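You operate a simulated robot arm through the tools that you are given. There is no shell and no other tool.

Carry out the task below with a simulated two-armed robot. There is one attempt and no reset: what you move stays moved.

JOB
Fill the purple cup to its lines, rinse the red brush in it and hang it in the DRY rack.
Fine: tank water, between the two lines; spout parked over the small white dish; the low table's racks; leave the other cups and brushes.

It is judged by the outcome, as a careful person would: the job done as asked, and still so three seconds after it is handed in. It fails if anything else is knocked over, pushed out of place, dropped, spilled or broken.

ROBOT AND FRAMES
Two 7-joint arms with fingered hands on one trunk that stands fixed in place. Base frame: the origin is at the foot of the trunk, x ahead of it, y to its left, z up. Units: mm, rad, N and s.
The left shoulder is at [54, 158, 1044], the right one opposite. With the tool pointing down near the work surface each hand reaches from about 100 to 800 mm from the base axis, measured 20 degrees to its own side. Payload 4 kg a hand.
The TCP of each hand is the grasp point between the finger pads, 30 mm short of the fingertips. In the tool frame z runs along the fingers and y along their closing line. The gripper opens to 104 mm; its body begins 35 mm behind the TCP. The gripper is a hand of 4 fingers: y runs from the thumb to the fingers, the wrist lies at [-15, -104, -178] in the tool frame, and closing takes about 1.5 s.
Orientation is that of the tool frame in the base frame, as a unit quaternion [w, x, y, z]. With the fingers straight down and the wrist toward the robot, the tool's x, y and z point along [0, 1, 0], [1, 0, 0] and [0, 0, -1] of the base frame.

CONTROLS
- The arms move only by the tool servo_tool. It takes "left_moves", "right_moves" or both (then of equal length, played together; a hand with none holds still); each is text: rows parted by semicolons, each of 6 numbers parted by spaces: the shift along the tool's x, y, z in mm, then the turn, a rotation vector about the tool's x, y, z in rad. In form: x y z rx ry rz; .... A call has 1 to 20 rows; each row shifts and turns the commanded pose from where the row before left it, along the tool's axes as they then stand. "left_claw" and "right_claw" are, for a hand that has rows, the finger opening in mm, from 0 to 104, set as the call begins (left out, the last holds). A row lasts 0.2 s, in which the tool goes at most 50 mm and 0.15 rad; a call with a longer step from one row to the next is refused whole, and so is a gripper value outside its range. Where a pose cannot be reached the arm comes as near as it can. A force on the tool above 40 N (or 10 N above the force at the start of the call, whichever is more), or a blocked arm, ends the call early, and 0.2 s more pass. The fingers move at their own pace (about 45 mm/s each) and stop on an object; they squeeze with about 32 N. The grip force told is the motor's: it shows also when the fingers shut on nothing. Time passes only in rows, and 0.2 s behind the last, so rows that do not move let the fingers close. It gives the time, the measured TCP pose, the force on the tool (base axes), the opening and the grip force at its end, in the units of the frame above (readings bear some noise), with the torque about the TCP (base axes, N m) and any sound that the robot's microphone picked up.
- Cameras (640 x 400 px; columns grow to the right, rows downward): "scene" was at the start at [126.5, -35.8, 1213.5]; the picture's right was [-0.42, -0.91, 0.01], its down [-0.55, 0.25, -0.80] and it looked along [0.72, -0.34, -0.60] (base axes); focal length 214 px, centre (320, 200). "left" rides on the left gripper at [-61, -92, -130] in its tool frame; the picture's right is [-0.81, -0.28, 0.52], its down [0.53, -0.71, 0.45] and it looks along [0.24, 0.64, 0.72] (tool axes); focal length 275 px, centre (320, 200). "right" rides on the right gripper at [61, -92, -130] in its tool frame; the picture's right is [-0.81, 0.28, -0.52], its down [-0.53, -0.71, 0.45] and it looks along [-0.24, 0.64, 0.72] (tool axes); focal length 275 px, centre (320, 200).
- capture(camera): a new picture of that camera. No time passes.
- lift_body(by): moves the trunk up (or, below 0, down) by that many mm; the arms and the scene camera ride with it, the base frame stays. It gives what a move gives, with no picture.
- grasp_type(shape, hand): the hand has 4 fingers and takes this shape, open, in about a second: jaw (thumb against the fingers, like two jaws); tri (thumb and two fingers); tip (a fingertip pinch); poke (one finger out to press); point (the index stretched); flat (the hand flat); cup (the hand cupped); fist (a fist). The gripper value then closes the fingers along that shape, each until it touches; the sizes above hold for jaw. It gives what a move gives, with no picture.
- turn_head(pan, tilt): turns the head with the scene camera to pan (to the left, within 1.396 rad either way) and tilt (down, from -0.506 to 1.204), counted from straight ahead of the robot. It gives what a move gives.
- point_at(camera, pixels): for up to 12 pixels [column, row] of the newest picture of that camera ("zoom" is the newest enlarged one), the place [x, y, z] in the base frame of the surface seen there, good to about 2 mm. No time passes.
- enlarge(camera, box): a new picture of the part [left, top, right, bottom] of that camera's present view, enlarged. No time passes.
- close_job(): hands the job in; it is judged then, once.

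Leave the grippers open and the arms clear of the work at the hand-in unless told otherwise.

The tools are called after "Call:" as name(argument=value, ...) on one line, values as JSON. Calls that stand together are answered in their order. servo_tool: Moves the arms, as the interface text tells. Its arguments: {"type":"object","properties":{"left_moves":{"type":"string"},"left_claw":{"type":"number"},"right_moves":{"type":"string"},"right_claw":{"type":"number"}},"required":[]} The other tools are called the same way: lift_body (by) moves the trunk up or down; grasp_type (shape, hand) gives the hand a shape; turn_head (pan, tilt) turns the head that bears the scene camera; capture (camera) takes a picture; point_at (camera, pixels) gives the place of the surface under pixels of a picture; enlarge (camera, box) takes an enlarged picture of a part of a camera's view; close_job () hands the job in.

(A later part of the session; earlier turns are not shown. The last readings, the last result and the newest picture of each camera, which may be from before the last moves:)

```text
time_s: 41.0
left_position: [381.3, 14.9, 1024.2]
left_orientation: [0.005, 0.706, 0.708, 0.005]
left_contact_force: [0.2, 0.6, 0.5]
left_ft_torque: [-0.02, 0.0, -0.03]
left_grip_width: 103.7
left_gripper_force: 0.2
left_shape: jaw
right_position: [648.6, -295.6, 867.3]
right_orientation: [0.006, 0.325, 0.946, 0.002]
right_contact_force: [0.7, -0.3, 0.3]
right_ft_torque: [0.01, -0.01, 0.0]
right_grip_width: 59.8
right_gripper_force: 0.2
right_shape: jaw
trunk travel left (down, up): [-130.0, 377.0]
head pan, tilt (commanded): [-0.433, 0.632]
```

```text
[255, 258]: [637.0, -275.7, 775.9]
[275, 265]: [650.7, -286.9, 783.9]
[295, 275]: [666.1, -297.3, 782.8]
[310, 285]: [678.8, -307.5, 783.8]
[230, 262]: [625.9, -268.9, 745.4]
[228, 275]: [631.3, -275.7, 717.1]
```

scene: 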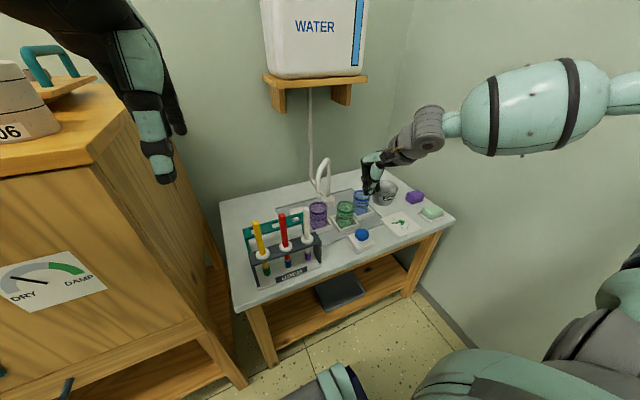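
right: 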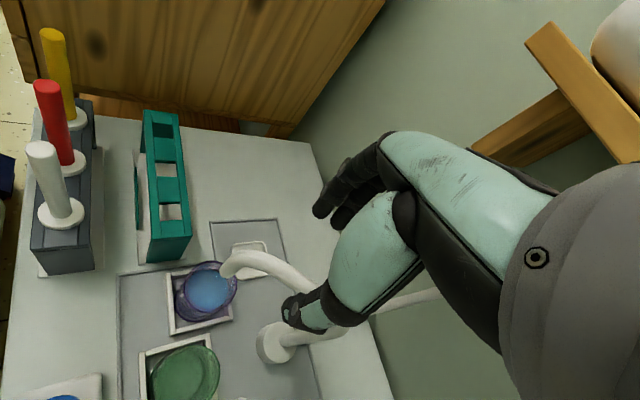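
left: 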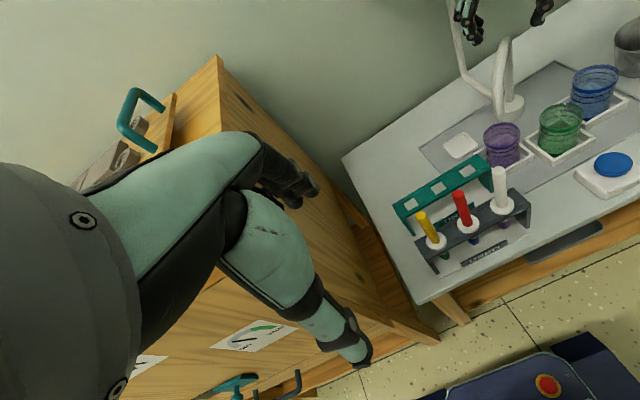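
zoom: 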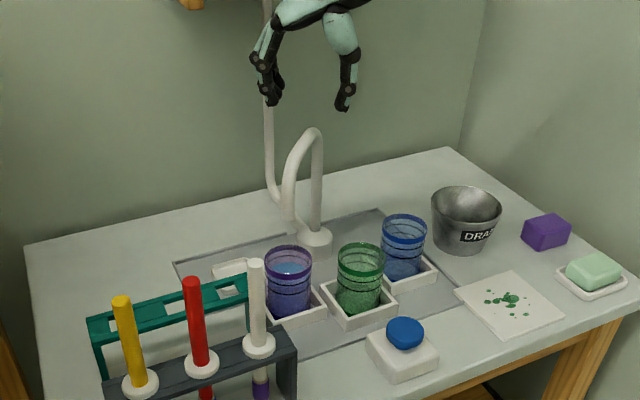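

The tube lies about 8 mm toward the finger side, well inside the 60 mm opening. I'll descend 91 mm and close to a 26 mm cage.

Call:
servo_tool(right_moves="0 2 18 0 0 0; 0 2 18 0 0 0; 0 1 18 0 0 0; 0 0 18 0 0 0; 0 0 13 0 0 0; 0 0 6 0 0 0; 0 0 0 0 0 0")

Call:
enlarge(camera="scene", box=[270, 130, 380, 240])

```text
time_s: 42.6
left_position: [381.2, 15.2, 1024.2]
left_orientation: [0.004, 0.706, 0.708, 0.004]
left_contact_force: [-0.5, 0.6, 0.6]
left_ft_torque: [0.01, 0.01, -0.03]
left_grip_width: 104.0
left_gripper_force: 0.1
left_shape: jaw
right_position: [653.5, -291.9, 775.3]
right_orientation: [0.005, 0.326, 0.945, 0.003]
right_contact_force: [0.5, 0.3, -0.8]
right_ft_torque: [0.0, 0.01, 0.0]
right_grip_width: 59.7
right_gripper_force: 0.0
right_shape: jaw
trunk travel left (down, up): [-130.0, 377.0]
head pan, tilt (commanded): [-0.433, 0.632]
```

```text
3.64 times, centred on (325, 185) of scene
```

zoom: 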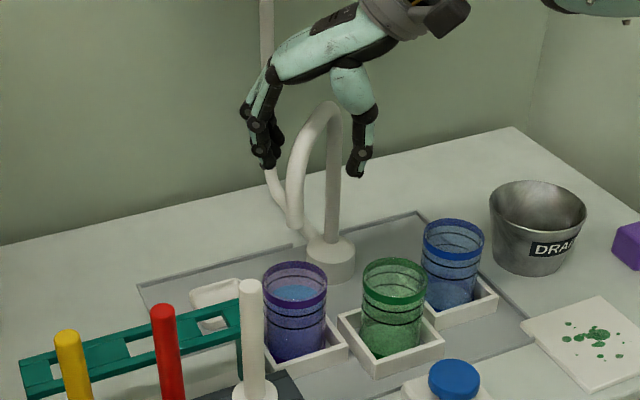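

The tube is inside the open hand. I'll close to 26 mm and let the fingers settle.

Call:
servo_tool(right_moves="0 0 0 0 0 0; 0 0 0 0 0 0; 0 0 0 0 0 0; 0 0 0 0 0 0", right_claw=26)

Call:
servo_tool(right_moves="-0.4 8.6 0 0 0 0.1; -0.4 8.6 0 0 0 0.1; -0.4 8.6 0 0 0 0.1; -0.4 8.6 0 0 0 0.1; -0.4 8.6 0 0 0 0.1; -0.4 8.6 0 0 0 0.1; 0 0 0 0 0 0")

Call:
enlarge(camera="scene", box=[270, 130, 380, 240])

Call:
capture(camera="right")

```text
time_s: 43.6
left_position: [381.4, 15.4, 1022.4]
left_orientation: [0.004, 0.706, 0.708, 0.005]
left_contact_force: [-0.1, 0.0, 0.6]
left_ft_torque: [-0.01, 0.0, 0.02]
left_grip_width: 104.1
left_gripper_force: 0.0
left_shape: jaw
right_position: [653.0, -292.8, 775.0]
right_orientation: [0.006, 0.326, 0.945, 0.002]
right_contact_force: [-0.6, -0.8, -0.1]
right_ft_torque: [0.0, -0.01, 0.01]
right_grip_width: 26.5
right_gripper_force: 0.0
right_shape: jaw
trunk travel left (down, up): [-130.0, 377.0]
head pan, tilt (commanded): [-0.433, 0.632]
```

```text
time_s: 45.2
left_position: [381.5, 15.2, 1023.8]
left_orientation: [0.004, 0.706, 0.708, 0.006]
left_contact_force: [0.4, 0.1, 1.4]
left_ft_torque: [0.02, -0.01, -0.01]
left_grip_width: 103.9
left_gripper_force: 0.1
left_shape: jaw
right_position: [694.1, -265.5, 775.4]
right_orientation: [0.005, 0.591, 0.807, 0.004]
right_contact_force: [0.2, 0.2, 0.4]
right_ft_torque: [0.0, -0.03, 0.01]
right_grip_width: 26.3
right_gripper_force: 0.1
right_shape: jaw
trunk travel left (down, up): [-130.0, 377.0]
head pan, tilt (commanded): [-0.433, 0.632]
```

```text
3.64 times, centred on (325, 185) of scene
```

zoom: 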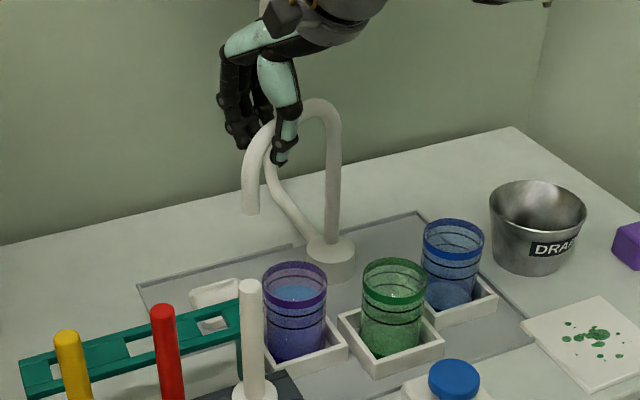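

```text
taken
```

right: 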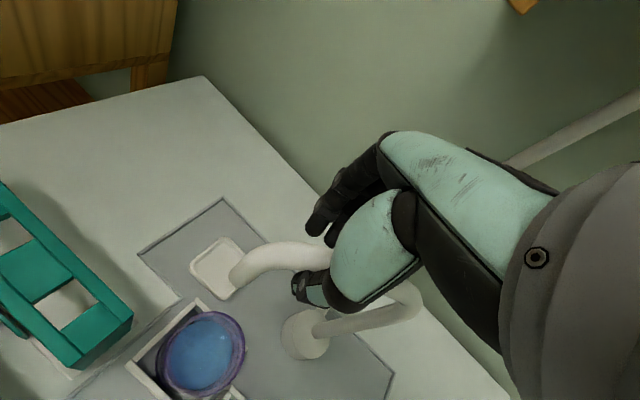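

The spout is following back toward the dish. I'll measure the tip, then finish the swing.

Call:
point_at(camera="zoom", pixels=[[251, 210], [251, 195], [247, 205], [256, 205]])

Call:
point_at(camera="right", pixels=[[238, 282], [236, 268], [270, 250], [300, 255]])

```text
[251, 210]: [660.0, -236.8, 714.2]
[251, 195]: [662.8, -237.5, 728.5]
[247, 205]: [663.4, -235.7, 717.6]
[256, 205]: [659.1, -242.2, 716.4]
```

```text
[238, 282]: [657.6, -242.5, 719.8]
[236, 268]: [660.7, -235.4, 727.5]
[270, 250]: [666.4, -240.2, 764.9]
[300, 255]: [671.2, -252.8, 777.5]
```

The tip is near (666,−242), so it needs about 0.45 rad more. I'll close fully on the tube so it centres in the hand, then continue the swing from there.

Call:
servo_tool(right_moves="0 0 0 0 0 0; 0 0 0 0 0 0; 0 0 0 0 0 0; 0 0 0 0 0 0", right_claw=12)

Call:
enlarge(camera="scene", box=[270, 130, 380, 240])

Call:
capture(camera="right")

```text
time_s: 46.2
left_position: [382.4, 15.6, 1023.4]
left_orientation: [0.004, 0.706, 0.708, 0.004]
left_contact_force: [0.1, -0.4, 0.3]
left_ft_torque: [0.02, -0.01, 0.01]
left_grip_width: 104.0
left_gripper_force: 0.1
left_shape: jaw
right_position: [694.2, -262.9, 775.7]
right_orientation: [0.004, 0.59, 0.807, 0.003]
right_contact_force: [0.6, 1.2, -0.5]
right_ft_torque: [0.01, 0.0, 0.0]
right_grip_width: 12.0
right_gripper_force: 0.1
right_shape: jaw
trunk travel left (down, up): [-130.0, 377.0]
head pan, tilt (commanded): [-0.433, 0.632]
```

```text
3.64 times, centred on (325, 185) of scene
```

zoom: 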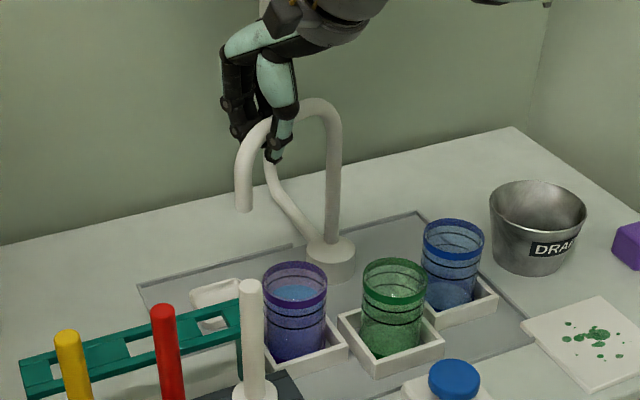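

```text
taken
```

right: 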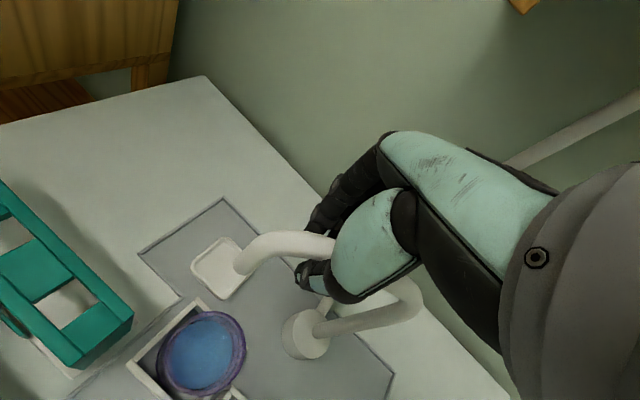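

The tube is now held close. I'll swing 0.27 rad further.

Call:
servo_tool(right_moves="-0.4 8.1 0 0 0 0.09; -0.4 8.1 0 0 0 0.09; -0.4 8.1 0 0 0 0.09; 0 0 0 0 0 0; 0 0 0 0 0 0")

Call:
enlarge(camera="scene", box=[270, 130, 380, 240])

Call:
point_at(camera="zoom", pixels=[[226, 205], [226, 190], [230, 200], [222, 200], [218, 195], [210, 298]])

Call:
capture(camera="right")

```text
time_s: 47.4
left_position: [382.9, 15.8, 1022.8]
left_orientation: [0.004, 0.706, 0.708, 0.004]
left_contact_force: [0.7, 0.3, -0.5]
left_ft_torque: [-0.02, -0.02, 0.02]
left_grip_width: 103.9
left_gripper_force: 0.1
left_shape: jaw
right_position: [716.4, -261.2, 776.0]
right_orientation: [0.004, 0.694, 0.72, 0.005]
right_contact_force: [-0.2, -0.4, 0.6]
right_ft_torque: [0.03, 0.0, 0.03]
right_grip_width: 12.2
right_gripper_force: 0.1
right_shape: jaw
trunk travel left (down, up): [-130.0, 377.0]
head pan, tilt (commanded): [-0.433, 0.632]
```

```text
3.64 times, centred on (325, 185) of scene
```

zoom: 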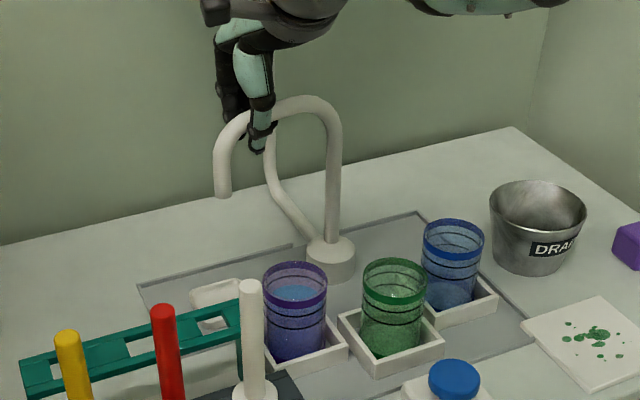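

```text
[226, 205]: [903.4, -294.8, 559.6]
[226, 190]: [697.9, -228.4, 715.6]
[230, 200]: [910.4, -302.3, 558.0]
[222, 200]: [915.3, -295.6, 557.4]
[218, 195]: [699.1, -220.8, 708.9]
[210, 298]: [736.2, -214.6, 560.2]
```

```text
taken
```

right: 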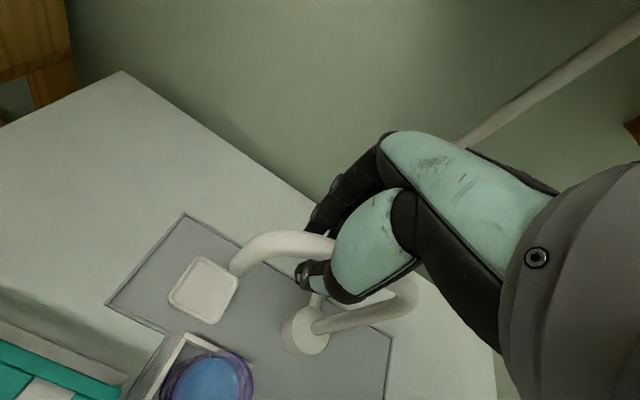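

The tip is near (704,−230). I need about 14 mm more in x, so I'll swing 0.12 rad further.

Call:
servo_tool(right_moves="-0.2 5.3 0 0 0 0.06; -0.2 5.3 0 0 0 0.06; 0 0 0 0 0 0; 0 0 0 0 0 0")

Call:
enlarge(camera="scene", box=[270, 130, 380, 240])

Call:
point_at(camera="zoom", pixels=[[213, 180], [213, 187], [217, 190], [209, 185], [205, 300], [222, 185]])

Call:
capture(camera="right")

```text
time_s: 48.4
left_position: [381.5, 15.5, 1023.4]
left_orientation: [0.004, 0.706, 0.708, 0.005]
left_contact_force: [0.0, 0.0, -0.1]
left_ft_torque: [0.01, 0.0, 0.01]
left_grip_width: 104.0
left_gripper_force: 0.0
left_shape: jaw
right_position: [716.3, -265.5, 779.0]
right_orientation: [0.004, 0.736, 0.676, 0.005]
right_contact_force: [0.0, 0.1, 0.7]
right_ft_torque: [0.01, 0.02, 0.05]
right_grip_width: 12.2
right_gripper_force: 0.0
right_shape: jaw
right hand out of reach, approached as far as the arm can: row 1, 2
trunk travel left (down, up): [-130.0, 377.0]
head pan, tilt (commanded): [-0.433, 0.632]
```

```text
3.64 times, centred on (325, 185) of scene
```

zoom: 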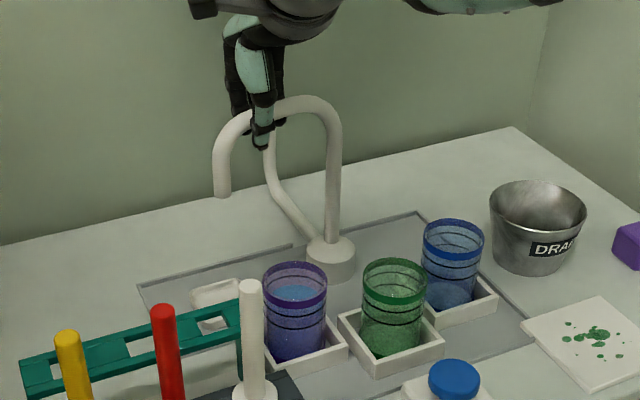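

```text
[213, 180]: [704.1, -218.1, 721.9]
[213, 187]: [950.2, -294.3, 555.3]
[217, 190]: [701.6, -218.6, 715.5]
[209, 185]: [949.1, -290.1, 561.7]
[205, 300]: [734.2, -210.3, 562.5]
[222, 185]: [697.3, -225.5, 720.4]
```

```text
taken
```

right: 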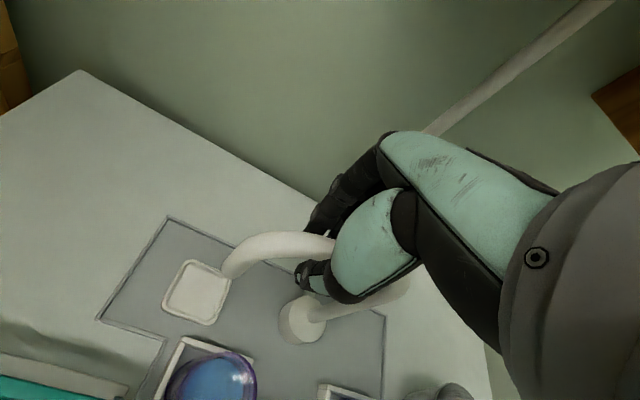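

The arm ran out of reach at x≈716, leaving the tip near (705,−226): over the dish but 13 mm off its centre. Tilting the hand forward about the tube brings the wrist back and gains reach, so I'll tilt 0.25 rad and then push 13 mm.

Call:
servo_tool(right_moves="0 0 0 -0.12 0 0; 0 0 0 -0.13 0 0; 0 4.6 1.2 0 0 0.02; 0 4.6 1.2 0 0 0.02; 0 4.6 1.2 0 0 0.02; 0 0 0 0 0 0; 0 0 0 0 0 0")

Call:
enlarge(camera="scene", box=[270, 130, 380, 240])

Call:
capture(camera="right")

```text
time_s: 50.0
left_position: [381.6, 15.6, 1023.4]
left_orientation: [0.006, 0.706, 0.708, 0.004]
left_contact_force: [0.7, -0.1, 0.3]
left_ft_torque: [0.01, 0.01, -0.01]
left_grip_width: 104.1
left_gripper_force: 0.0
left_shape: jaw
right_position: [730.4, -267.9, 778.7]
right_orientation: [0.093, 0.749, 0.65, 0.092]
right_contact_force: [-0.5, 0.2, -0.5]
right_ft_torque: [0.02, 0.04, 0.0]
right_grip_width: 12.0
right_gripper_force: 0.1
right_shape: jaw
trunk travel left (down, up): [-130.0, 377.0]
head pan, tilt (commanded): [-0.433, 0.632]
```

```text
3.64 times, centred on (325, 185) of scene
```

zoom: 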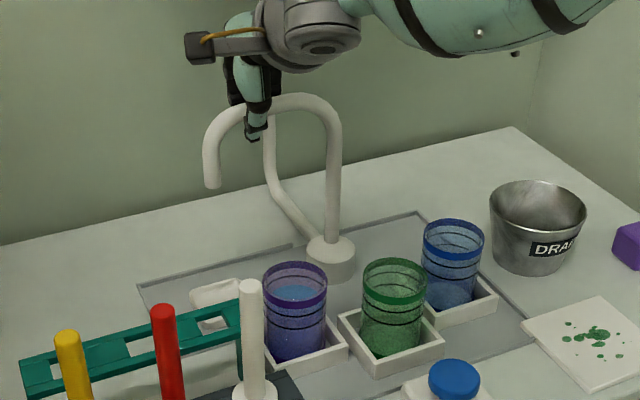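

```text
taken
```

right: 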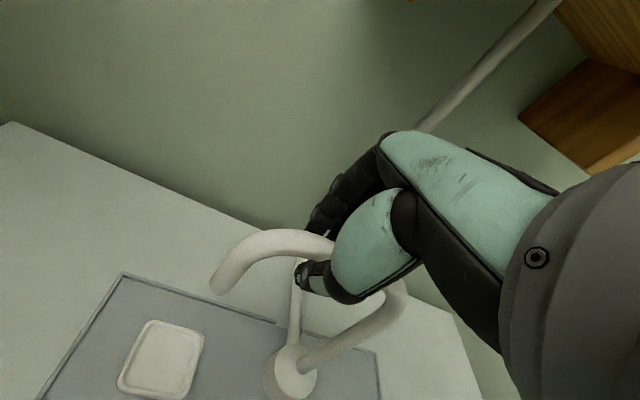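

The tilt worked and the spout moved on. I'll measure the tip against the dish.

Call:
point_at(camera="zoom", pixels=[[211, 185], [211, 175], [206, 180], [216, 180], [212, 160]])

Call:
point_at(camera="right", pixels=[[218, 288], [215, 275], [240, 245], [270, 240], [160, 358], [122, 388], [152, 322], [204, 338]])

```text
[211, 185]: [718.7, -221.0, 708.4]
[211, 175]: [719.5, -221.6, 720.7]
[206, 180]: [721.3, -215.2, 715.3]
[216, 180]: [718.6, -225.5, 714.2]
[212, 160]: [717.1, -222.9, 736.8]
```

```text
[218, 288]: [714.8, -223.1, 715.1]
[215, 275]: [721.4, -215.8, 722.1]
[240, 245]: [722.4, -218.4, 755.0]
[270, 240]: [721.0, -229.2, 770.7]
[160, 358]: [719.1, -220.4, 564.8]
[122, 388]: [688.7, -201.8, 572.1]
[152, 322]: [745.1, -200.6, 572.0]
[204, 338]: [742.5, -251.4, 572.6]
```

The tip centre is now about (724,−224), over the dish (x 691–745, y −250 to −201). I'll open the fingers and lift straight up in the base frame, away from the tube.

Call:
servo_tool(right_moves="0 0 0 0 0 0; 0 0 0 0 0 0; 0 0 0 0 0 0; 0 0 0 0 0 0; 0 3 -10 0 0 0; 0 5 -19 0 0 0; 0 5 -19 0 0 0; 0 5 -19 0 0 0; 0 2 -8 0 0 0; 0 0 0 0 0 0", right_claw=52)

Call:
enlarge(camera="scene", box=[260, 110, 400, 260])

```text
time_s: 52.2
left_position: [381.7, 14.9, 1023.7]
left_orientation: [0.005, 0.706, 0.708, 0.005]
left_contact_force: [0.6, -0.3, -0.2]
left_ft_torque: [-0.01, 0.02, -0.04]
left_grip_width: 104.1
left_gripper_force: 0.0
left_shape: jaw
right_position: [730.0, -268.4, 857.6]
right_orientation: [0.092, 0.749, 0.649, 0.092]
right_contact_force: [0.2, -0.5, -0.2]
right_ft_torque: [0.01, 0.02, 0.0]
right_grip_width: 51.9
right_gripper_force: 0.0
right_shape: jaw
trunk travel left (down, up): [-130.0, 377.0]
head pan, tilt (commanded): [-0.433, 0.632]
```

```text
2.67 times, centred on (330, 185) of scene
```

zoom: 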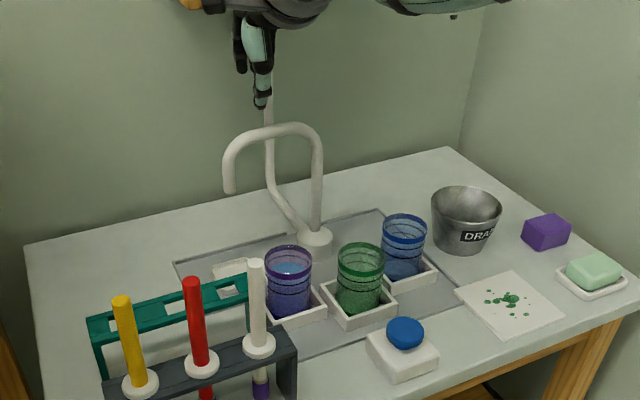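

The spout is parked over the dish and the hand is clear. Next I pull the right hand back, take out the tilt and yaw, and look at the brush and the DRY rack holes.

Call:
servo_tool(right_moves="0 -24.2 -6.4 0 0 0; 0 -24.2 -6.4 0 0 0; 0 -24.2 -6.4 0 0 0; 0 -24.2 -6.4 0 0 0; 0 -24.2 -6.4 0 0 0; 0 -24.2 -6.4 0 0 0; 0 0 0 0.13 0 0; 0 0 0 0.12 0 0; 0 0 0 0 0 -0.14; 0 0 0 0 0 0")

Call:
capture(camera="scene")

Call:
capture(camera="right")

```text
time_s: 54.4
left_position: [381.6, 14.6, 1023.6]
left_orientation: [0.004, 0.707, 0.707, 0.005]
left_contact_force: [0.1, 0.6, 0.3]
left_ft_torque: [-0.01, 0.02, 0.0]
left_grip_width: 104.0
left_gripper_force: 0.2
left_shape: jaw
right_position: [581.2, -247.9, 856.8]
right_orientation: [0.0, 0.706, 0.708, 0.009]
right_contact_force: [0.9, -1.0, 0.2]
right_ft_torque: [-0.01, -0.01, 0.01]
right_grip_width: 51.7
right_gripper_force: 0.1
right_shape: jaw
trunk travel left (down, up): [-130.0, 377.0]
head pan, tilt (commanded): [-0.433, 0.632]
```

```text
taken
```

scene: 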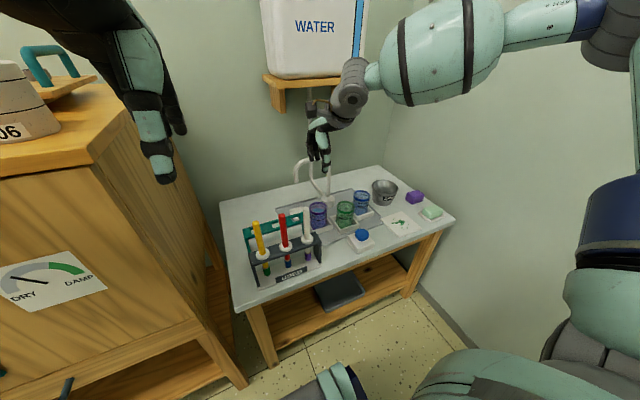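

```text
taken
```

right: 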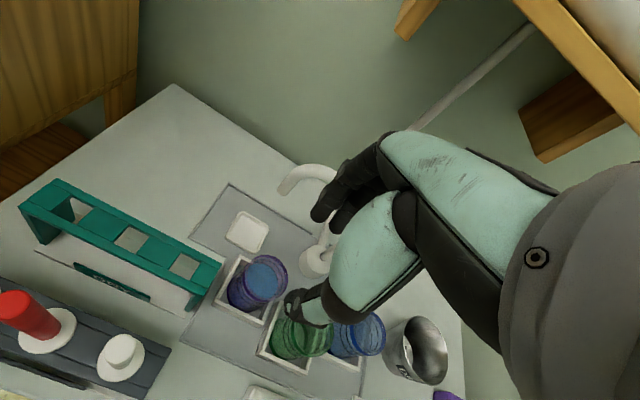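

I'll zoom on the DRY rack in the right camera to measure its holes.

Call:
enlarge(camera="right", box=[10, 160, 250, 320])

Call:
point_at(camera="zoom", pixels=[[435, 280], [455, 250], [510, 272], [490, 308], [300, 200], [320, 180], [375, 200], [350, 238], [160, 122], [185, 105], [235, 130], [400, 235]])

Call:
enlarge(camera="scene", box=[235, 195, 335, 290])

```text
2.50 times, centred on (130, 240) of right
```

zoom: 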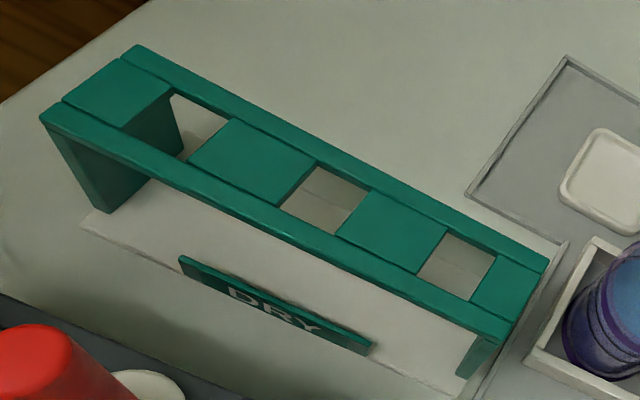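

```text
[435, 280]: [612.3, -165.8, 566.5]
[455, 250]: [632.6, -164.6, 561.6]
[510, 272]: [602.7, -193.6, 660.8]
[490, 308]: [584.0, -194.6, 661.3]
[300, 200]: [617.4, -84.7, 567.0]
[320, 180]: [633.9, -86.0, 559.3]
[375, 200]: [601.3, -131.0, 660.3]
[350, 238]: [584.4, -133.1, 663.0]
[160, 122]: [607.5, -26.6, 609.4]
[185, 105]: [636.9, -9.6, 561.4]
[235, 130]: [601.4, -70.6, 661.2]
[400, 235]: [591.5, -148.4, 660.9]
```

```text
4.21 times, centred on (285, 242) of scene
```

zoom: 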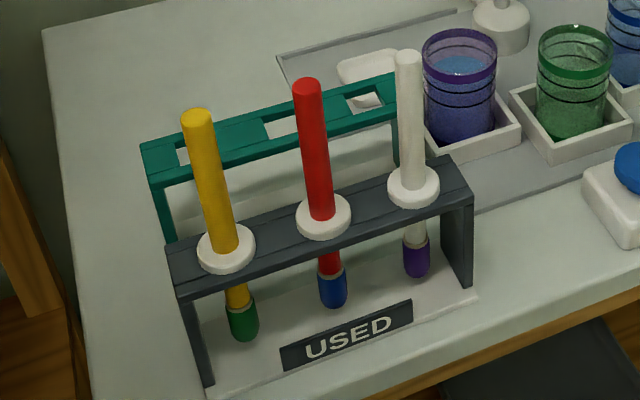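

I'll zoom tighter on the nearest DRY hole (near pixel (184,266)) and on the middle one, for exact edges.

Call:
enlarge(camera="right", box=[150, 240, 222, 300])

Call:
point_at(camera="zoom", pixels=[[215, 185], [250, 105], [330, 140], [400, 185], [360, 230], [300, 250], [240, 215], [195, 210], [280, 90], [420, 160], [210, 150], [380, 210]])

```text
6.67 times, centred on (186, 270) of right
```

zoom: 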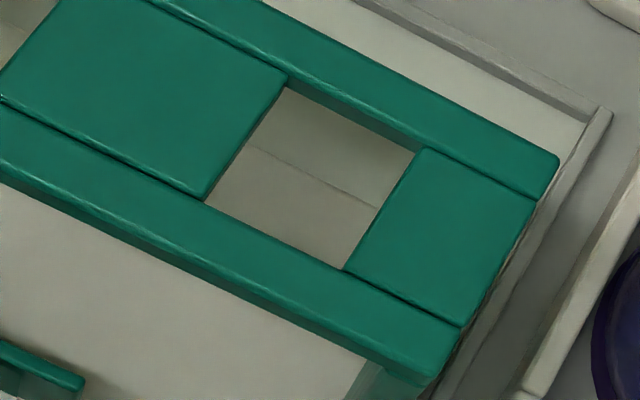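

```text
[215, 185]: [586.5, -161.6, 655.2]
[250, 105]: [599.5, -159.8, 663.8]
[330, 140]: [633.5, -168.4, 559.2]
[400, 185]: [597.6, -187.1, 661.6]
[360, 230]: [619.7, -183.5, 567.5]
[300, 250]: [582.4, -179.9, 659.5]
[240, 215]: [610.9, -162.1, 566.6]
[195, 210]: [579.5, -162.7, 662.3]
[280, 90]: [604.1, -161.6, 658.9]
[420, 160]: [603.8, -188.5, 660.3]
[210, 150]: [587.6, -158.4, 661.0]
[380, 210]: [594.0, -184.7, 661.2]
```

The nearest DRY hole spans x≈583–604, y≈−186 to −161, with its centre at (593.5,−173.5). Now I'll measure the red brush in detail.

Call:
enlarge(camera="scene", box=[262, 205, 312, 285])

Call:
point_at(camera="zoom", pixels=[[300, 38], [302, 100], [310, 160], [315, 190], [318, 232], [290, 215], [345, 210], [322, 258], [328, 285], [330, 300], [330, 312], [318, 245]])

```text
5.00 times, centred on (287, 245) of scene
```

zoom: 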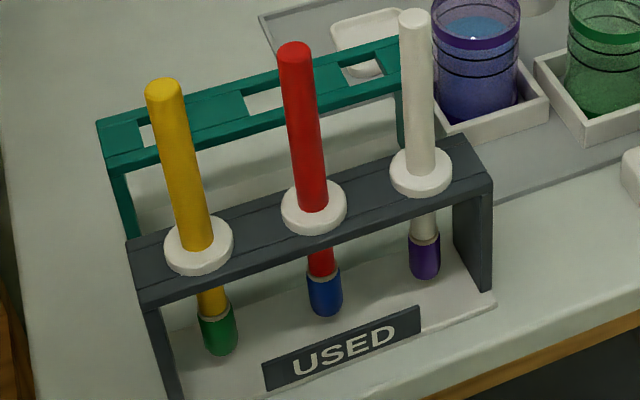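

```text
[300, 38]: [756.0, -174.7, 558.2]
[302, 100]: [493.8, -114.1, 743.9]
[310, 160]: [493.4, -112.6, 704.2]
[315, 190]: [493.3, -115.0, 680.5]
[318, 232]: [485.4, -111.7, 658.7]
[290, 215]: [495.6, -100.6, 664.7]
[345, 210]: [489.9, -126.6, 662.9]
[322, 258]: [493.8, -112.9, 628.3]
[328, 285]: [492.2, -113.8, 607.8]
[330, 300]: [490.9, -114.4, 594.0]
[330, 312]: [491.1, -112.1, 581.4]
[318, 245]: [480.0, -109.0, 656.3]
```

The red brush axis is (500,−114), handle top z≈771, flange z≈660, bristles z≈578–610. I'll move the hand above it at z≈857 with the fingers open 56 mm.

Call:
servo_tool(right_moves="22.3 -13.5 0 0 0 0; 22.3 -13.5 0 0 0 0; 22.3 -13.5 0 0 0 0; 22.3 -13.5 0 0 0 0; 22.3 -13.5 0 0 0 0; 22.3 -13.5 0 0 0 0; 0 0 0 0 0 0", right_claw=56)

Call:
capture(camera="scene")

Call:
capture(camera="right")

```text
time_s: 56.0
left_position: [381.2, 14.8, 1024.0]
left_orientation: [0.003, 0.707, 0.707, 0.005]
left_contact_force: [-0.6, 0.8, 0.4]
left_ft_torque: [0.0, 0.01, -0.01]
left_grip_width: 103.9
left_gripper_force: 0.1
left_shape: jaw
right_position: [499.2, -112.5, 858.9]
right_orientation: [0.0, 0.708, 0.706, 0.01]
right_contact_force: [0.1, -0.3, -0.7]
right_ft_torque: [0.01, 0.0, 0.01]
right_grip_width: 55.7
right_gripper_force: 0.0
right_shape: jaw
trunk travel left (down, up): [-130.0, 377.0]
head pan, tilt (commanded): [-0.433, 0.632]
```

```text
taken
```

scene: 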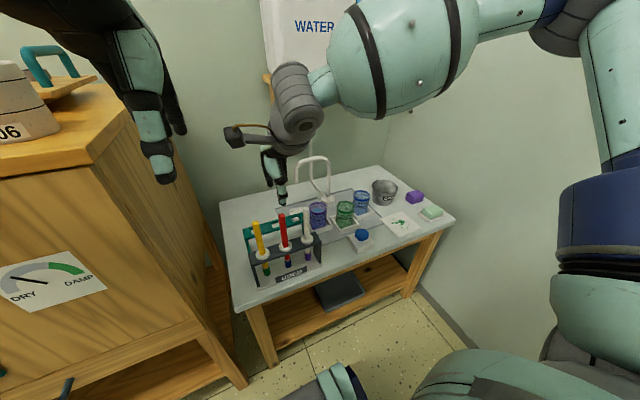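

```text
taken
```

right: 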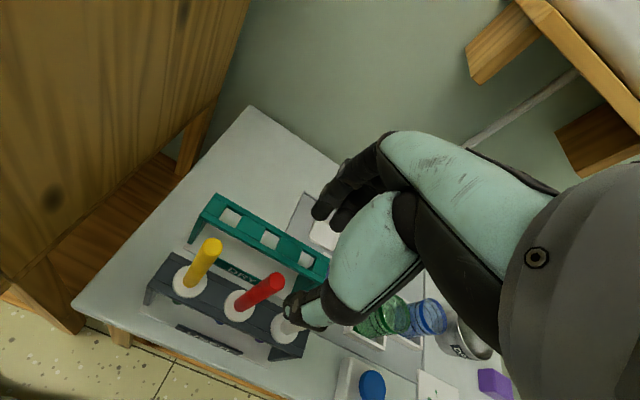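

The hand is over the red brush at (499,−112.5). I'll descend to z≈802, where the fingertips are level with the handle top, and check alignment.

Call:
servo_tool(right_moves="0 0 20 0 0 0; 0 0 20 0 0 0; 0 0 17 0 0 0; 0 0 0 0 0 0")

Call:
enlarge(camera="scene", box=[225, 120, 345, 280])

Call:
enlarge(camera="right", box=[160, 140, 400, 380])

Call:
capture(camera="left")

```text
time_s: 57.0
left_position: [380.1, 15.8, 1023.9]
left_orientation: [0.004, 0.707, 0.708, 0.005]
left_contact_force: [0.7, -0.5, -0.2]
left_ft_torque: [0.0, 0.01, -0.01]
left_grip_width: 103.7
left_gripper_force: 0.0
left_shape: jaw
right_position: [499.5, -110.8, 801.2]
right_orientation: [-0.001, 0.708, 0.706, 0.009]
right_contact_force: [0.6, -0.1, -0.2]
right_ft_torque: [-0.02, -0.01, 0.01]
right_grip_width: 55.8
right_gripper_force: 0.0
right_shape: jaw
trunk travel left (down, up): [-130.0, 377.0]
head pan, tilt (commanded): [-0.433, 0.632]
```

```text
2.50 times, centred on (285, 200) of scene
```

zoom: 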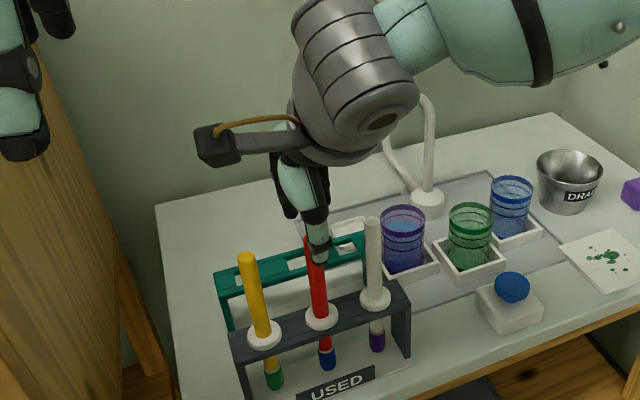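

```text
1.67 times, centred on (280, 260) of right
```

zoom: 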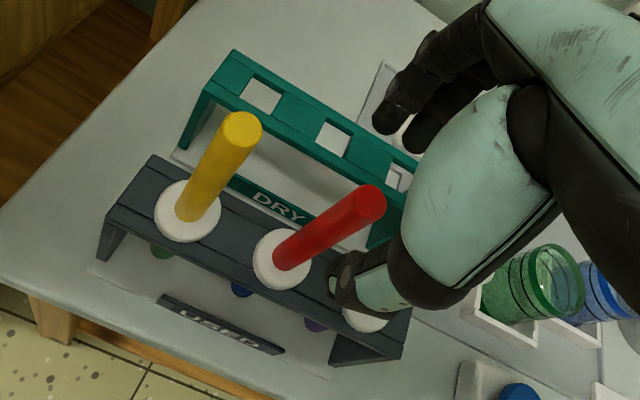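

```text
taken
```

left: 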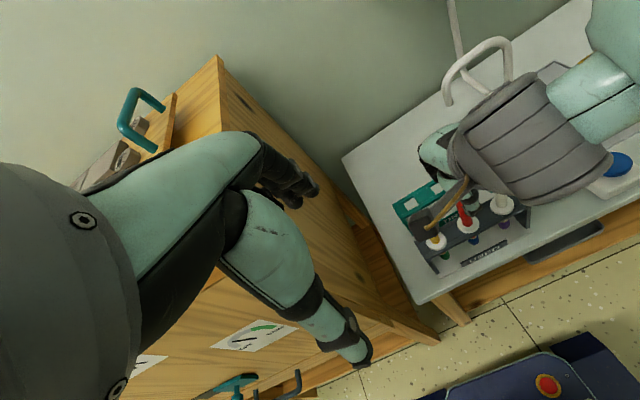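

The thumb and fingers straddle the red handle. I'll shift −4 mm in y and descend to z≈742.

Call:
servo_tool(right_moves="-2 0 0 0 0 0; -2 0 15 0 0 0; 0 0 15 0 0 0; 0 0 15 0 0 0; 0 0 14 0 0 0; 0 0 0 0 0 0")

Call:
enlarge(camera="scene", box=[225, 140, 345, 280])

Call:
enlarge(camera="right", box=[160, 140, 400, 380])

```text
time_s: 58.4
left_position: [381.3, 15.4, 1022.7]
left_orientation: [0.005, 0.707, 0.708, 0.005]
left_contact_force: [-0.2, -1.4, 0.2]
left_ft_torque: [0.0, 0.0, 0.0]
left_grip_width: 103.8
left_gripper_force: 0.0
left_shape: jaw
right_position: [501.8, -114.8, 742.3]
right_orientation: [0.0, 0.708, 0.706, 0.01]
right_contact_force: [-0.3, 1.0, 0.5]
right_ft_torque: [0.02, 0.01, -0.02]
right_grip_width: 55.7
right_gripper_force: 0.0
right_shape: jaw
trunk travel left (down, up): [-130.0, 377.0]
head pan, tilt (commanded): [-0.433, 0.632]
```

```text
2.86 times, centred on (285, 210) of scene
```

zoom: 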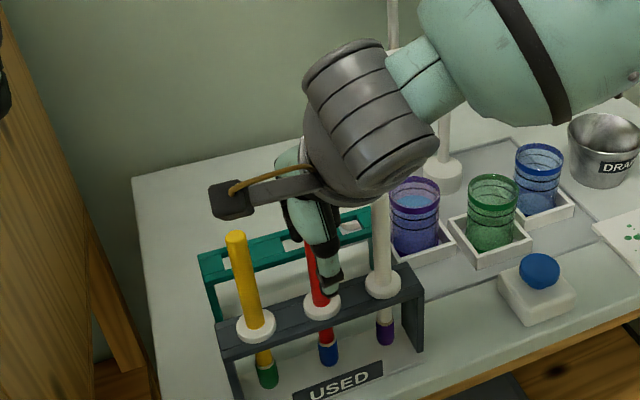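

```text
1.67 times, centred on (280, 260) of right
```

zoom: 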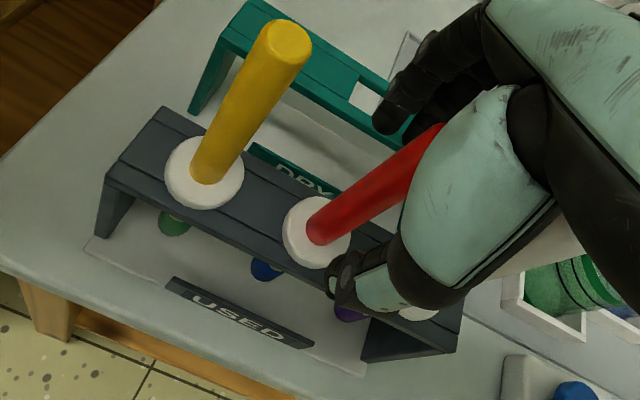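

The handle is inside the open hand. I'll close on it.

Call:
servo_tool(right_moves="0 0 0 0 0 0; 0 0 0 0 0 0; 0 0 0 0 0 0; 0 0 0 0 0 0; 0 0 0 0 0 0; 0 0 0 0 0 0; 0 0 0 0 0 0", right_claw=0)

Call:
enlarge(camera="scene", box=[225, 140, 345, 280])

Call:
enlarge(camera="right", box=[160, 140, 400, 380])

```text
time_s: 60.0
left_position: [381.3, 14.1, 1023.1]
left_orientation: [0.004, 0.707, 0.707, 0.004]
left_contact_force: [-0.3, 1.1, 0.0]
left_ft_torque: [0.01, -0.01, -0.01]
left_grip_width: 104.0
left_gripper_force: 0.1
left_shape: jaw
right_position: [501.3, -115.4, 742.9]
right_orientation: [0.0, 0.707, 0.707, 0.01]
right_contact_force: [0.3, 0.5, 0.9]
right_ft_torque: [0.03, -0.05, 0.02]
right_grip_width: 5.0
right_gripper_force: 32.1
right_shape: jaw
trunk travel left (down, up): [-130.0, 377.0]
head pan, tilt (commanded): [-0.433, 0.632]
```

```text
2.86 times, centred on (285, 210) of scene
```

zoom: 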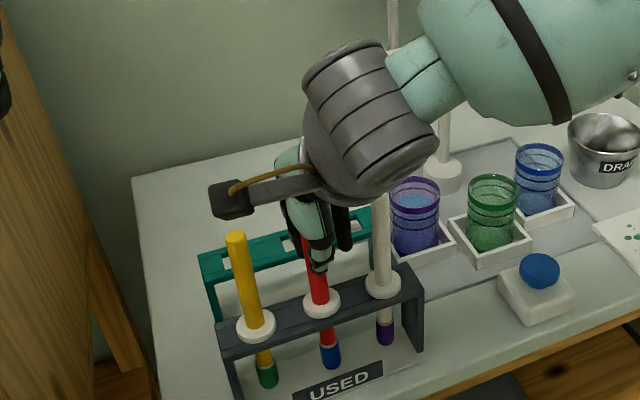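

```text
1.67 times, centred on (280, 260) of right
```

zoom: 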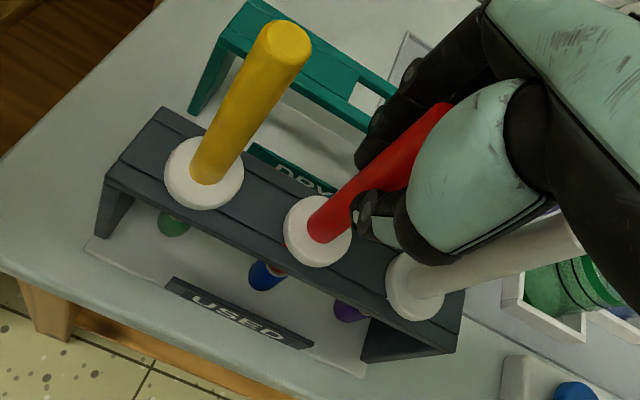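

The grip reads 32 N with the handle between thumb and fingers. I'll lift 15 mm and check that the brush comes along and the white brush stays put.

Call:
servo_tool(right_moves="0 0 -5 0 0 0; 0 0 -10 0 0 0; 0 0 0 0 0 0")

Call:
enlarge(camera="scene", box=[240, 180, 330, 290])

Call:
enlarge(camera="right", box=[160, 140, 400, 380])

```text
time_s: 60.8
left_position: [382.0, 15.3, 1023.0]
left_orientation: [0.003, 0.706, 0.708, 0.005]
left_contact_force: [-0.9, -0.6, -0.5]
left_ft_torque: [0.01, 0.0, 0.04]
left_grip_width: 104.0
left_gripper_force: 0.1
left_shape: jaw
right_position: [500.6, -116.8, 756.9]
right_orientation: [-0.001, 0.708, 0.707, 0.008]
right_contact_force: [-0.7, 0.7, 0.5]
right_ft_torque: [0.03, -0.02, 0.0]
right_grip_width: 5.0
right_gripper_force: 32.7
right_shape: jaw
trunk travel left (down, up): [-130.0, 377.0]
head pan, tilt (commanded): [-0.433, 0.632]
```

```text
3.64 times, centred on (285, 235) of scene
```

zoom: 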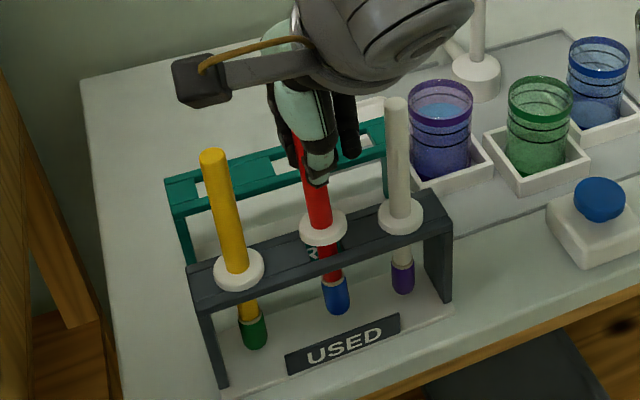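

```text
1.67 times, centred on (280, 260) of right
```

zoom: 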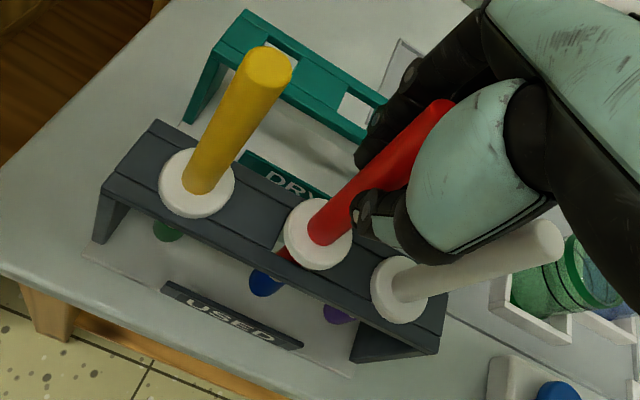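

The brush came up cleanly, and a mark is now visible on the rack under its flange. I'll lift another 95 mm and then look at the marks on both racks.

Call:
servo_tool(right_moves="0 0 -20 0 0 0; 0 0 -20 0 0 0; 0 0 -20 0 0 0; 0 0 -20 0 0 0; 0 0 -15 0 0 0; 0 0 0 0 0 0")

Call:
enlarge(camera="scene", box=[240, 180, 330, 290])

Call:
enlarge(camera="right", box=[120, 120, 400, 380])

```text
time_s: 62.2
left_position: [381.2, 15.7, 1022.6]
left_orientation: [0.005, 0.707, 0.707, 0.005]
left_contact_force: [0.3, 0.2, 0.5]
left_ft_torque: [0.03, -0.02, -0.02]
left_grip_width: 103.9
left_gripper_force: 0.0
left_shape: jaw
right_position: [498.9, -116.9, 851.9]
right_orientation: [0.0, 0.707, 0.707, 0.01]
right_contact_force: [-0.2, 0.4, 0.1]
right_ft_torque: [-0.01, -0.01, 0.01]
right_grip_width: 3.3
right_gripper_force: 32.0
right_shape: jaw
trunk travel left (down, up): [-130.0, 377.0]
head pan, tilt (commanded): [-0.433, 0.632]
```

```text
3.64 times, centred on (285, 235) of scene
```

zoom: 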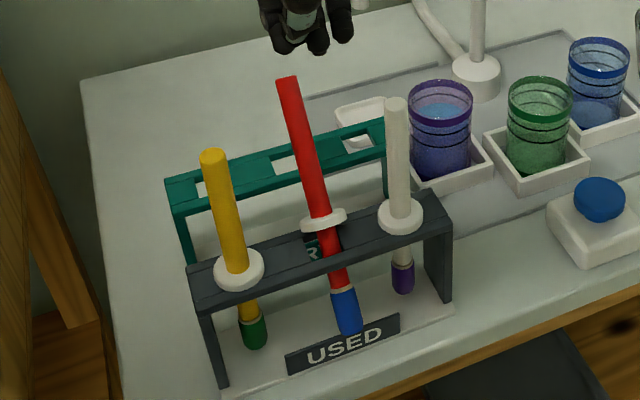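

```text
1.54 times, centred on (260, 250) of right
```

zoom: 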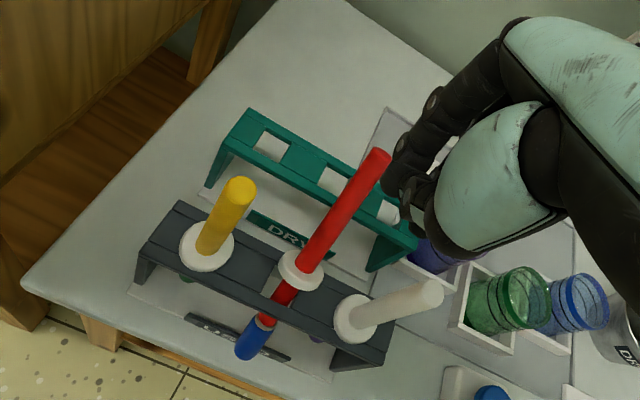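

The brush slipped out of the fingers during the lift: grip width is 3.3 mm, and it now stands tilted in its own slot. I'll let a moment pass without moving and look again.

Call:
servo_tool(right_moves="0 0 0 0 0 0")

Call:
enlarge(camera="scene", box=[240, 180, 330, 290])

Call:
enlarge(camera="right", box=[120, 120, 400, 380])

```text
time_s: 62.6
left_position: [381.5, 15.0, 1023.8]
left_orientation: [0.004, 0.707, 0.707, 0.005]
left_contact_force: [0.2, 0.3, -0.2]
left_ft_torque: [0.05, 0.02, 0.0]
left_grip_width: 103.7
left_gripper_force: 0.1
left_shape: jaw
right_position: [500.3, -117.5, 851.3]
right_orientation: [0.0, 0.707, 0.707, 0.009]
right_contact_force: [0.2, 0.3, 0.4]
right_ft_torque: [-0.01, 0.01, 0.02]
right_grip_width: 3.0
right_gripper_force: 31.9
right_shape: jaw
trunk travel left (down, up): [-130.0, 377.0]
head pan, tilt (commanded): [-0.433, 0.632]
```

```text
3.64 times, centred on (285, 235) of scene
```

zoom: 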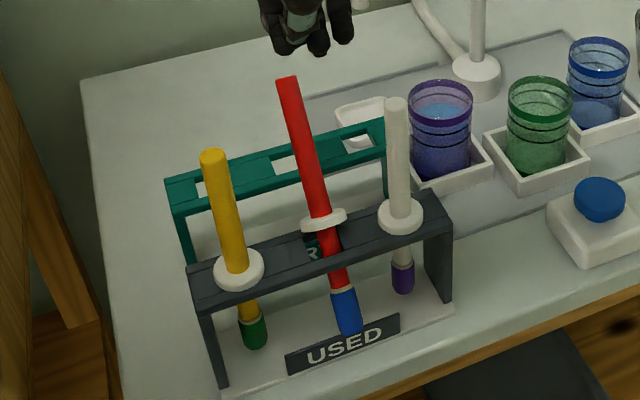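

```text
1.54 times, centred on (260, 250) of right
```

zoom: 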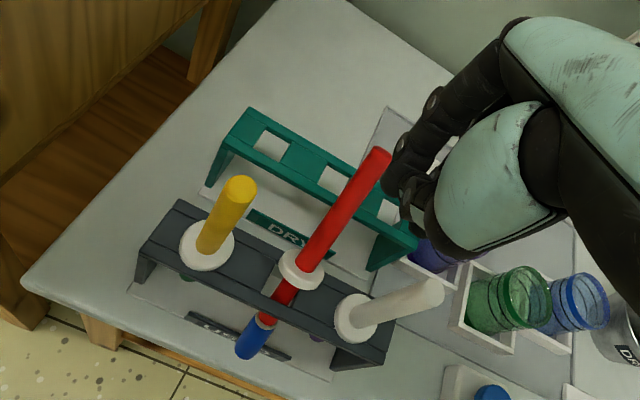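

The brush rests wedged and tilted in its own slot, and nothing else moved. I'll measure its top, flange and bristles to understand what caught.

Call:
enlarge(camera="scene", box=[265, 190, 315, 280])

Call:
point_at(camera="zoom", pixels=[[302, 62], [318, 120], [335, 170], [338, 200], [360, 205], [315, 212], [352, 250], [365, 290], [368, 310], [350, 290], [380, 285], [366, 270]])

Call:
enlarge(camera="right", box=[200, 230, 310, 330])

```text
4.44 times, centred on (290, 235) of scene
```

zoom: 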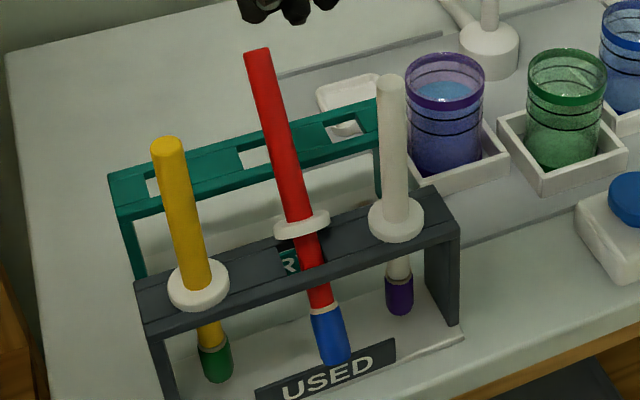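

```text
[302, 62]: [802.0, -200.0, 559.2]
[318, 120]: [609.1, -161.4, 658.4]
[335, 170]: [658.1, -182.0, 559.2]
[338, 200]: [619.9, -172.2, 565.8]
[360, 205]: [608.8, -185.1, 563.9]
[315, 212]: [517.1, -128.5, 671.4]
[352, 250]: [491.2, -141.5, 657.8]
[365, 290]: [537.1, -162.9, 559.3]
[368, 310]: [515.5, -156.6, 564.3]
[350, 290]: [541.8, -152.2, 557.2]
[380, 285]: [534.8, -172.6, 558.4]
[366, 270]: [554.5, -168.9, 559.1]
```

```text
4.00 times, centred on (255, 280) of right
```

zoom: 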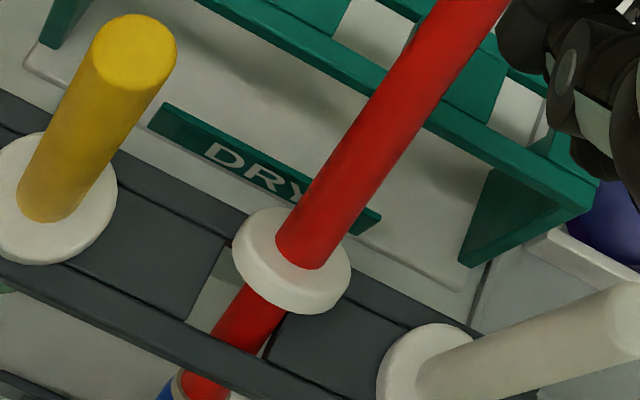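

I read pixels beside the brush last time. I'll measure again on the brush itself: top (258,55), mid (275,130), flange (302,225), bristles (330,335).

Call:
enlarge(camera="scene", box=[265, 190, 315, 280])

Call:
point_at(camera="zoom", pixels=[[258, 55], [268, 95], [275, 130], [290, 185], [298, 228], [280, 232], [322, 222], [308, 250], [320, 290], [325, 315], [332, 345], [337, 362]])

Call:
capture(camera="left")

Call:
enlarge(camera="left", box=[380, 120, 560, 280])

```text
4.44 times, centred on (290, 235) of scene
```

zoom: 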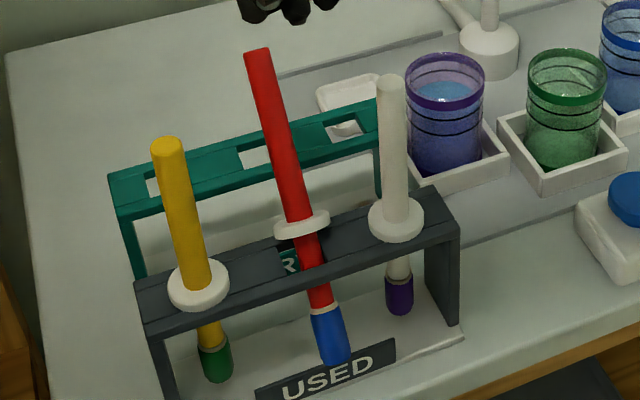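

```text
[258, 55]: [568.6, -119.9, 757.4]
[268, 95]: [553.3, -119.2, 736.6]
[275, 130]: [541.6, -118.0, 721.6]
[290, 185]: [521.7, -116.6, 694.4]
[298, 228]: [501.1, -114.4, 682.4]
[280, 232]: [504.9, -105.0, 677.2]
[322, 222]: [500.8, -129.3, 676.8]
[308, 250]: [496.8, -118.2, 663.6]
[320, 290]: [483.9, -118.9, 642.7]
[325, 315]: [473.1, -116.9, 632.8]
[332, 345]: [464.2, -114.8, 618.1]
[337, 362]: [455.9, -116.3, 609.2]
```

```text
taken
```

left: 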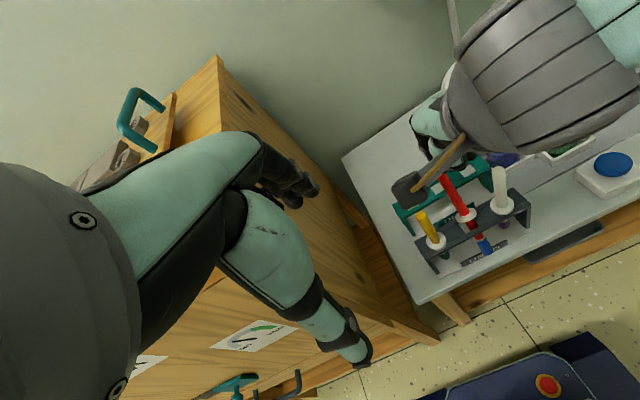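

```text
2.50 times, centred on (470, 200) of left
```

zoom: 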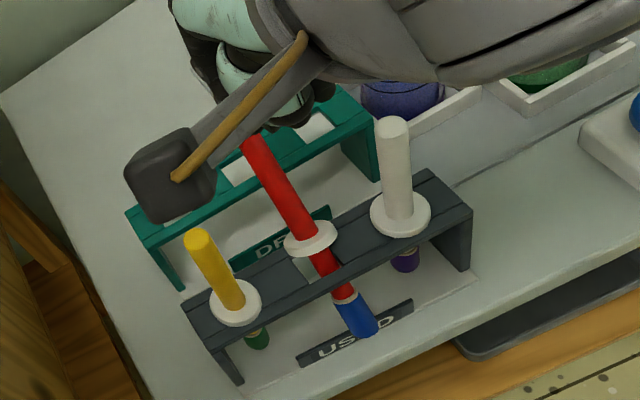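

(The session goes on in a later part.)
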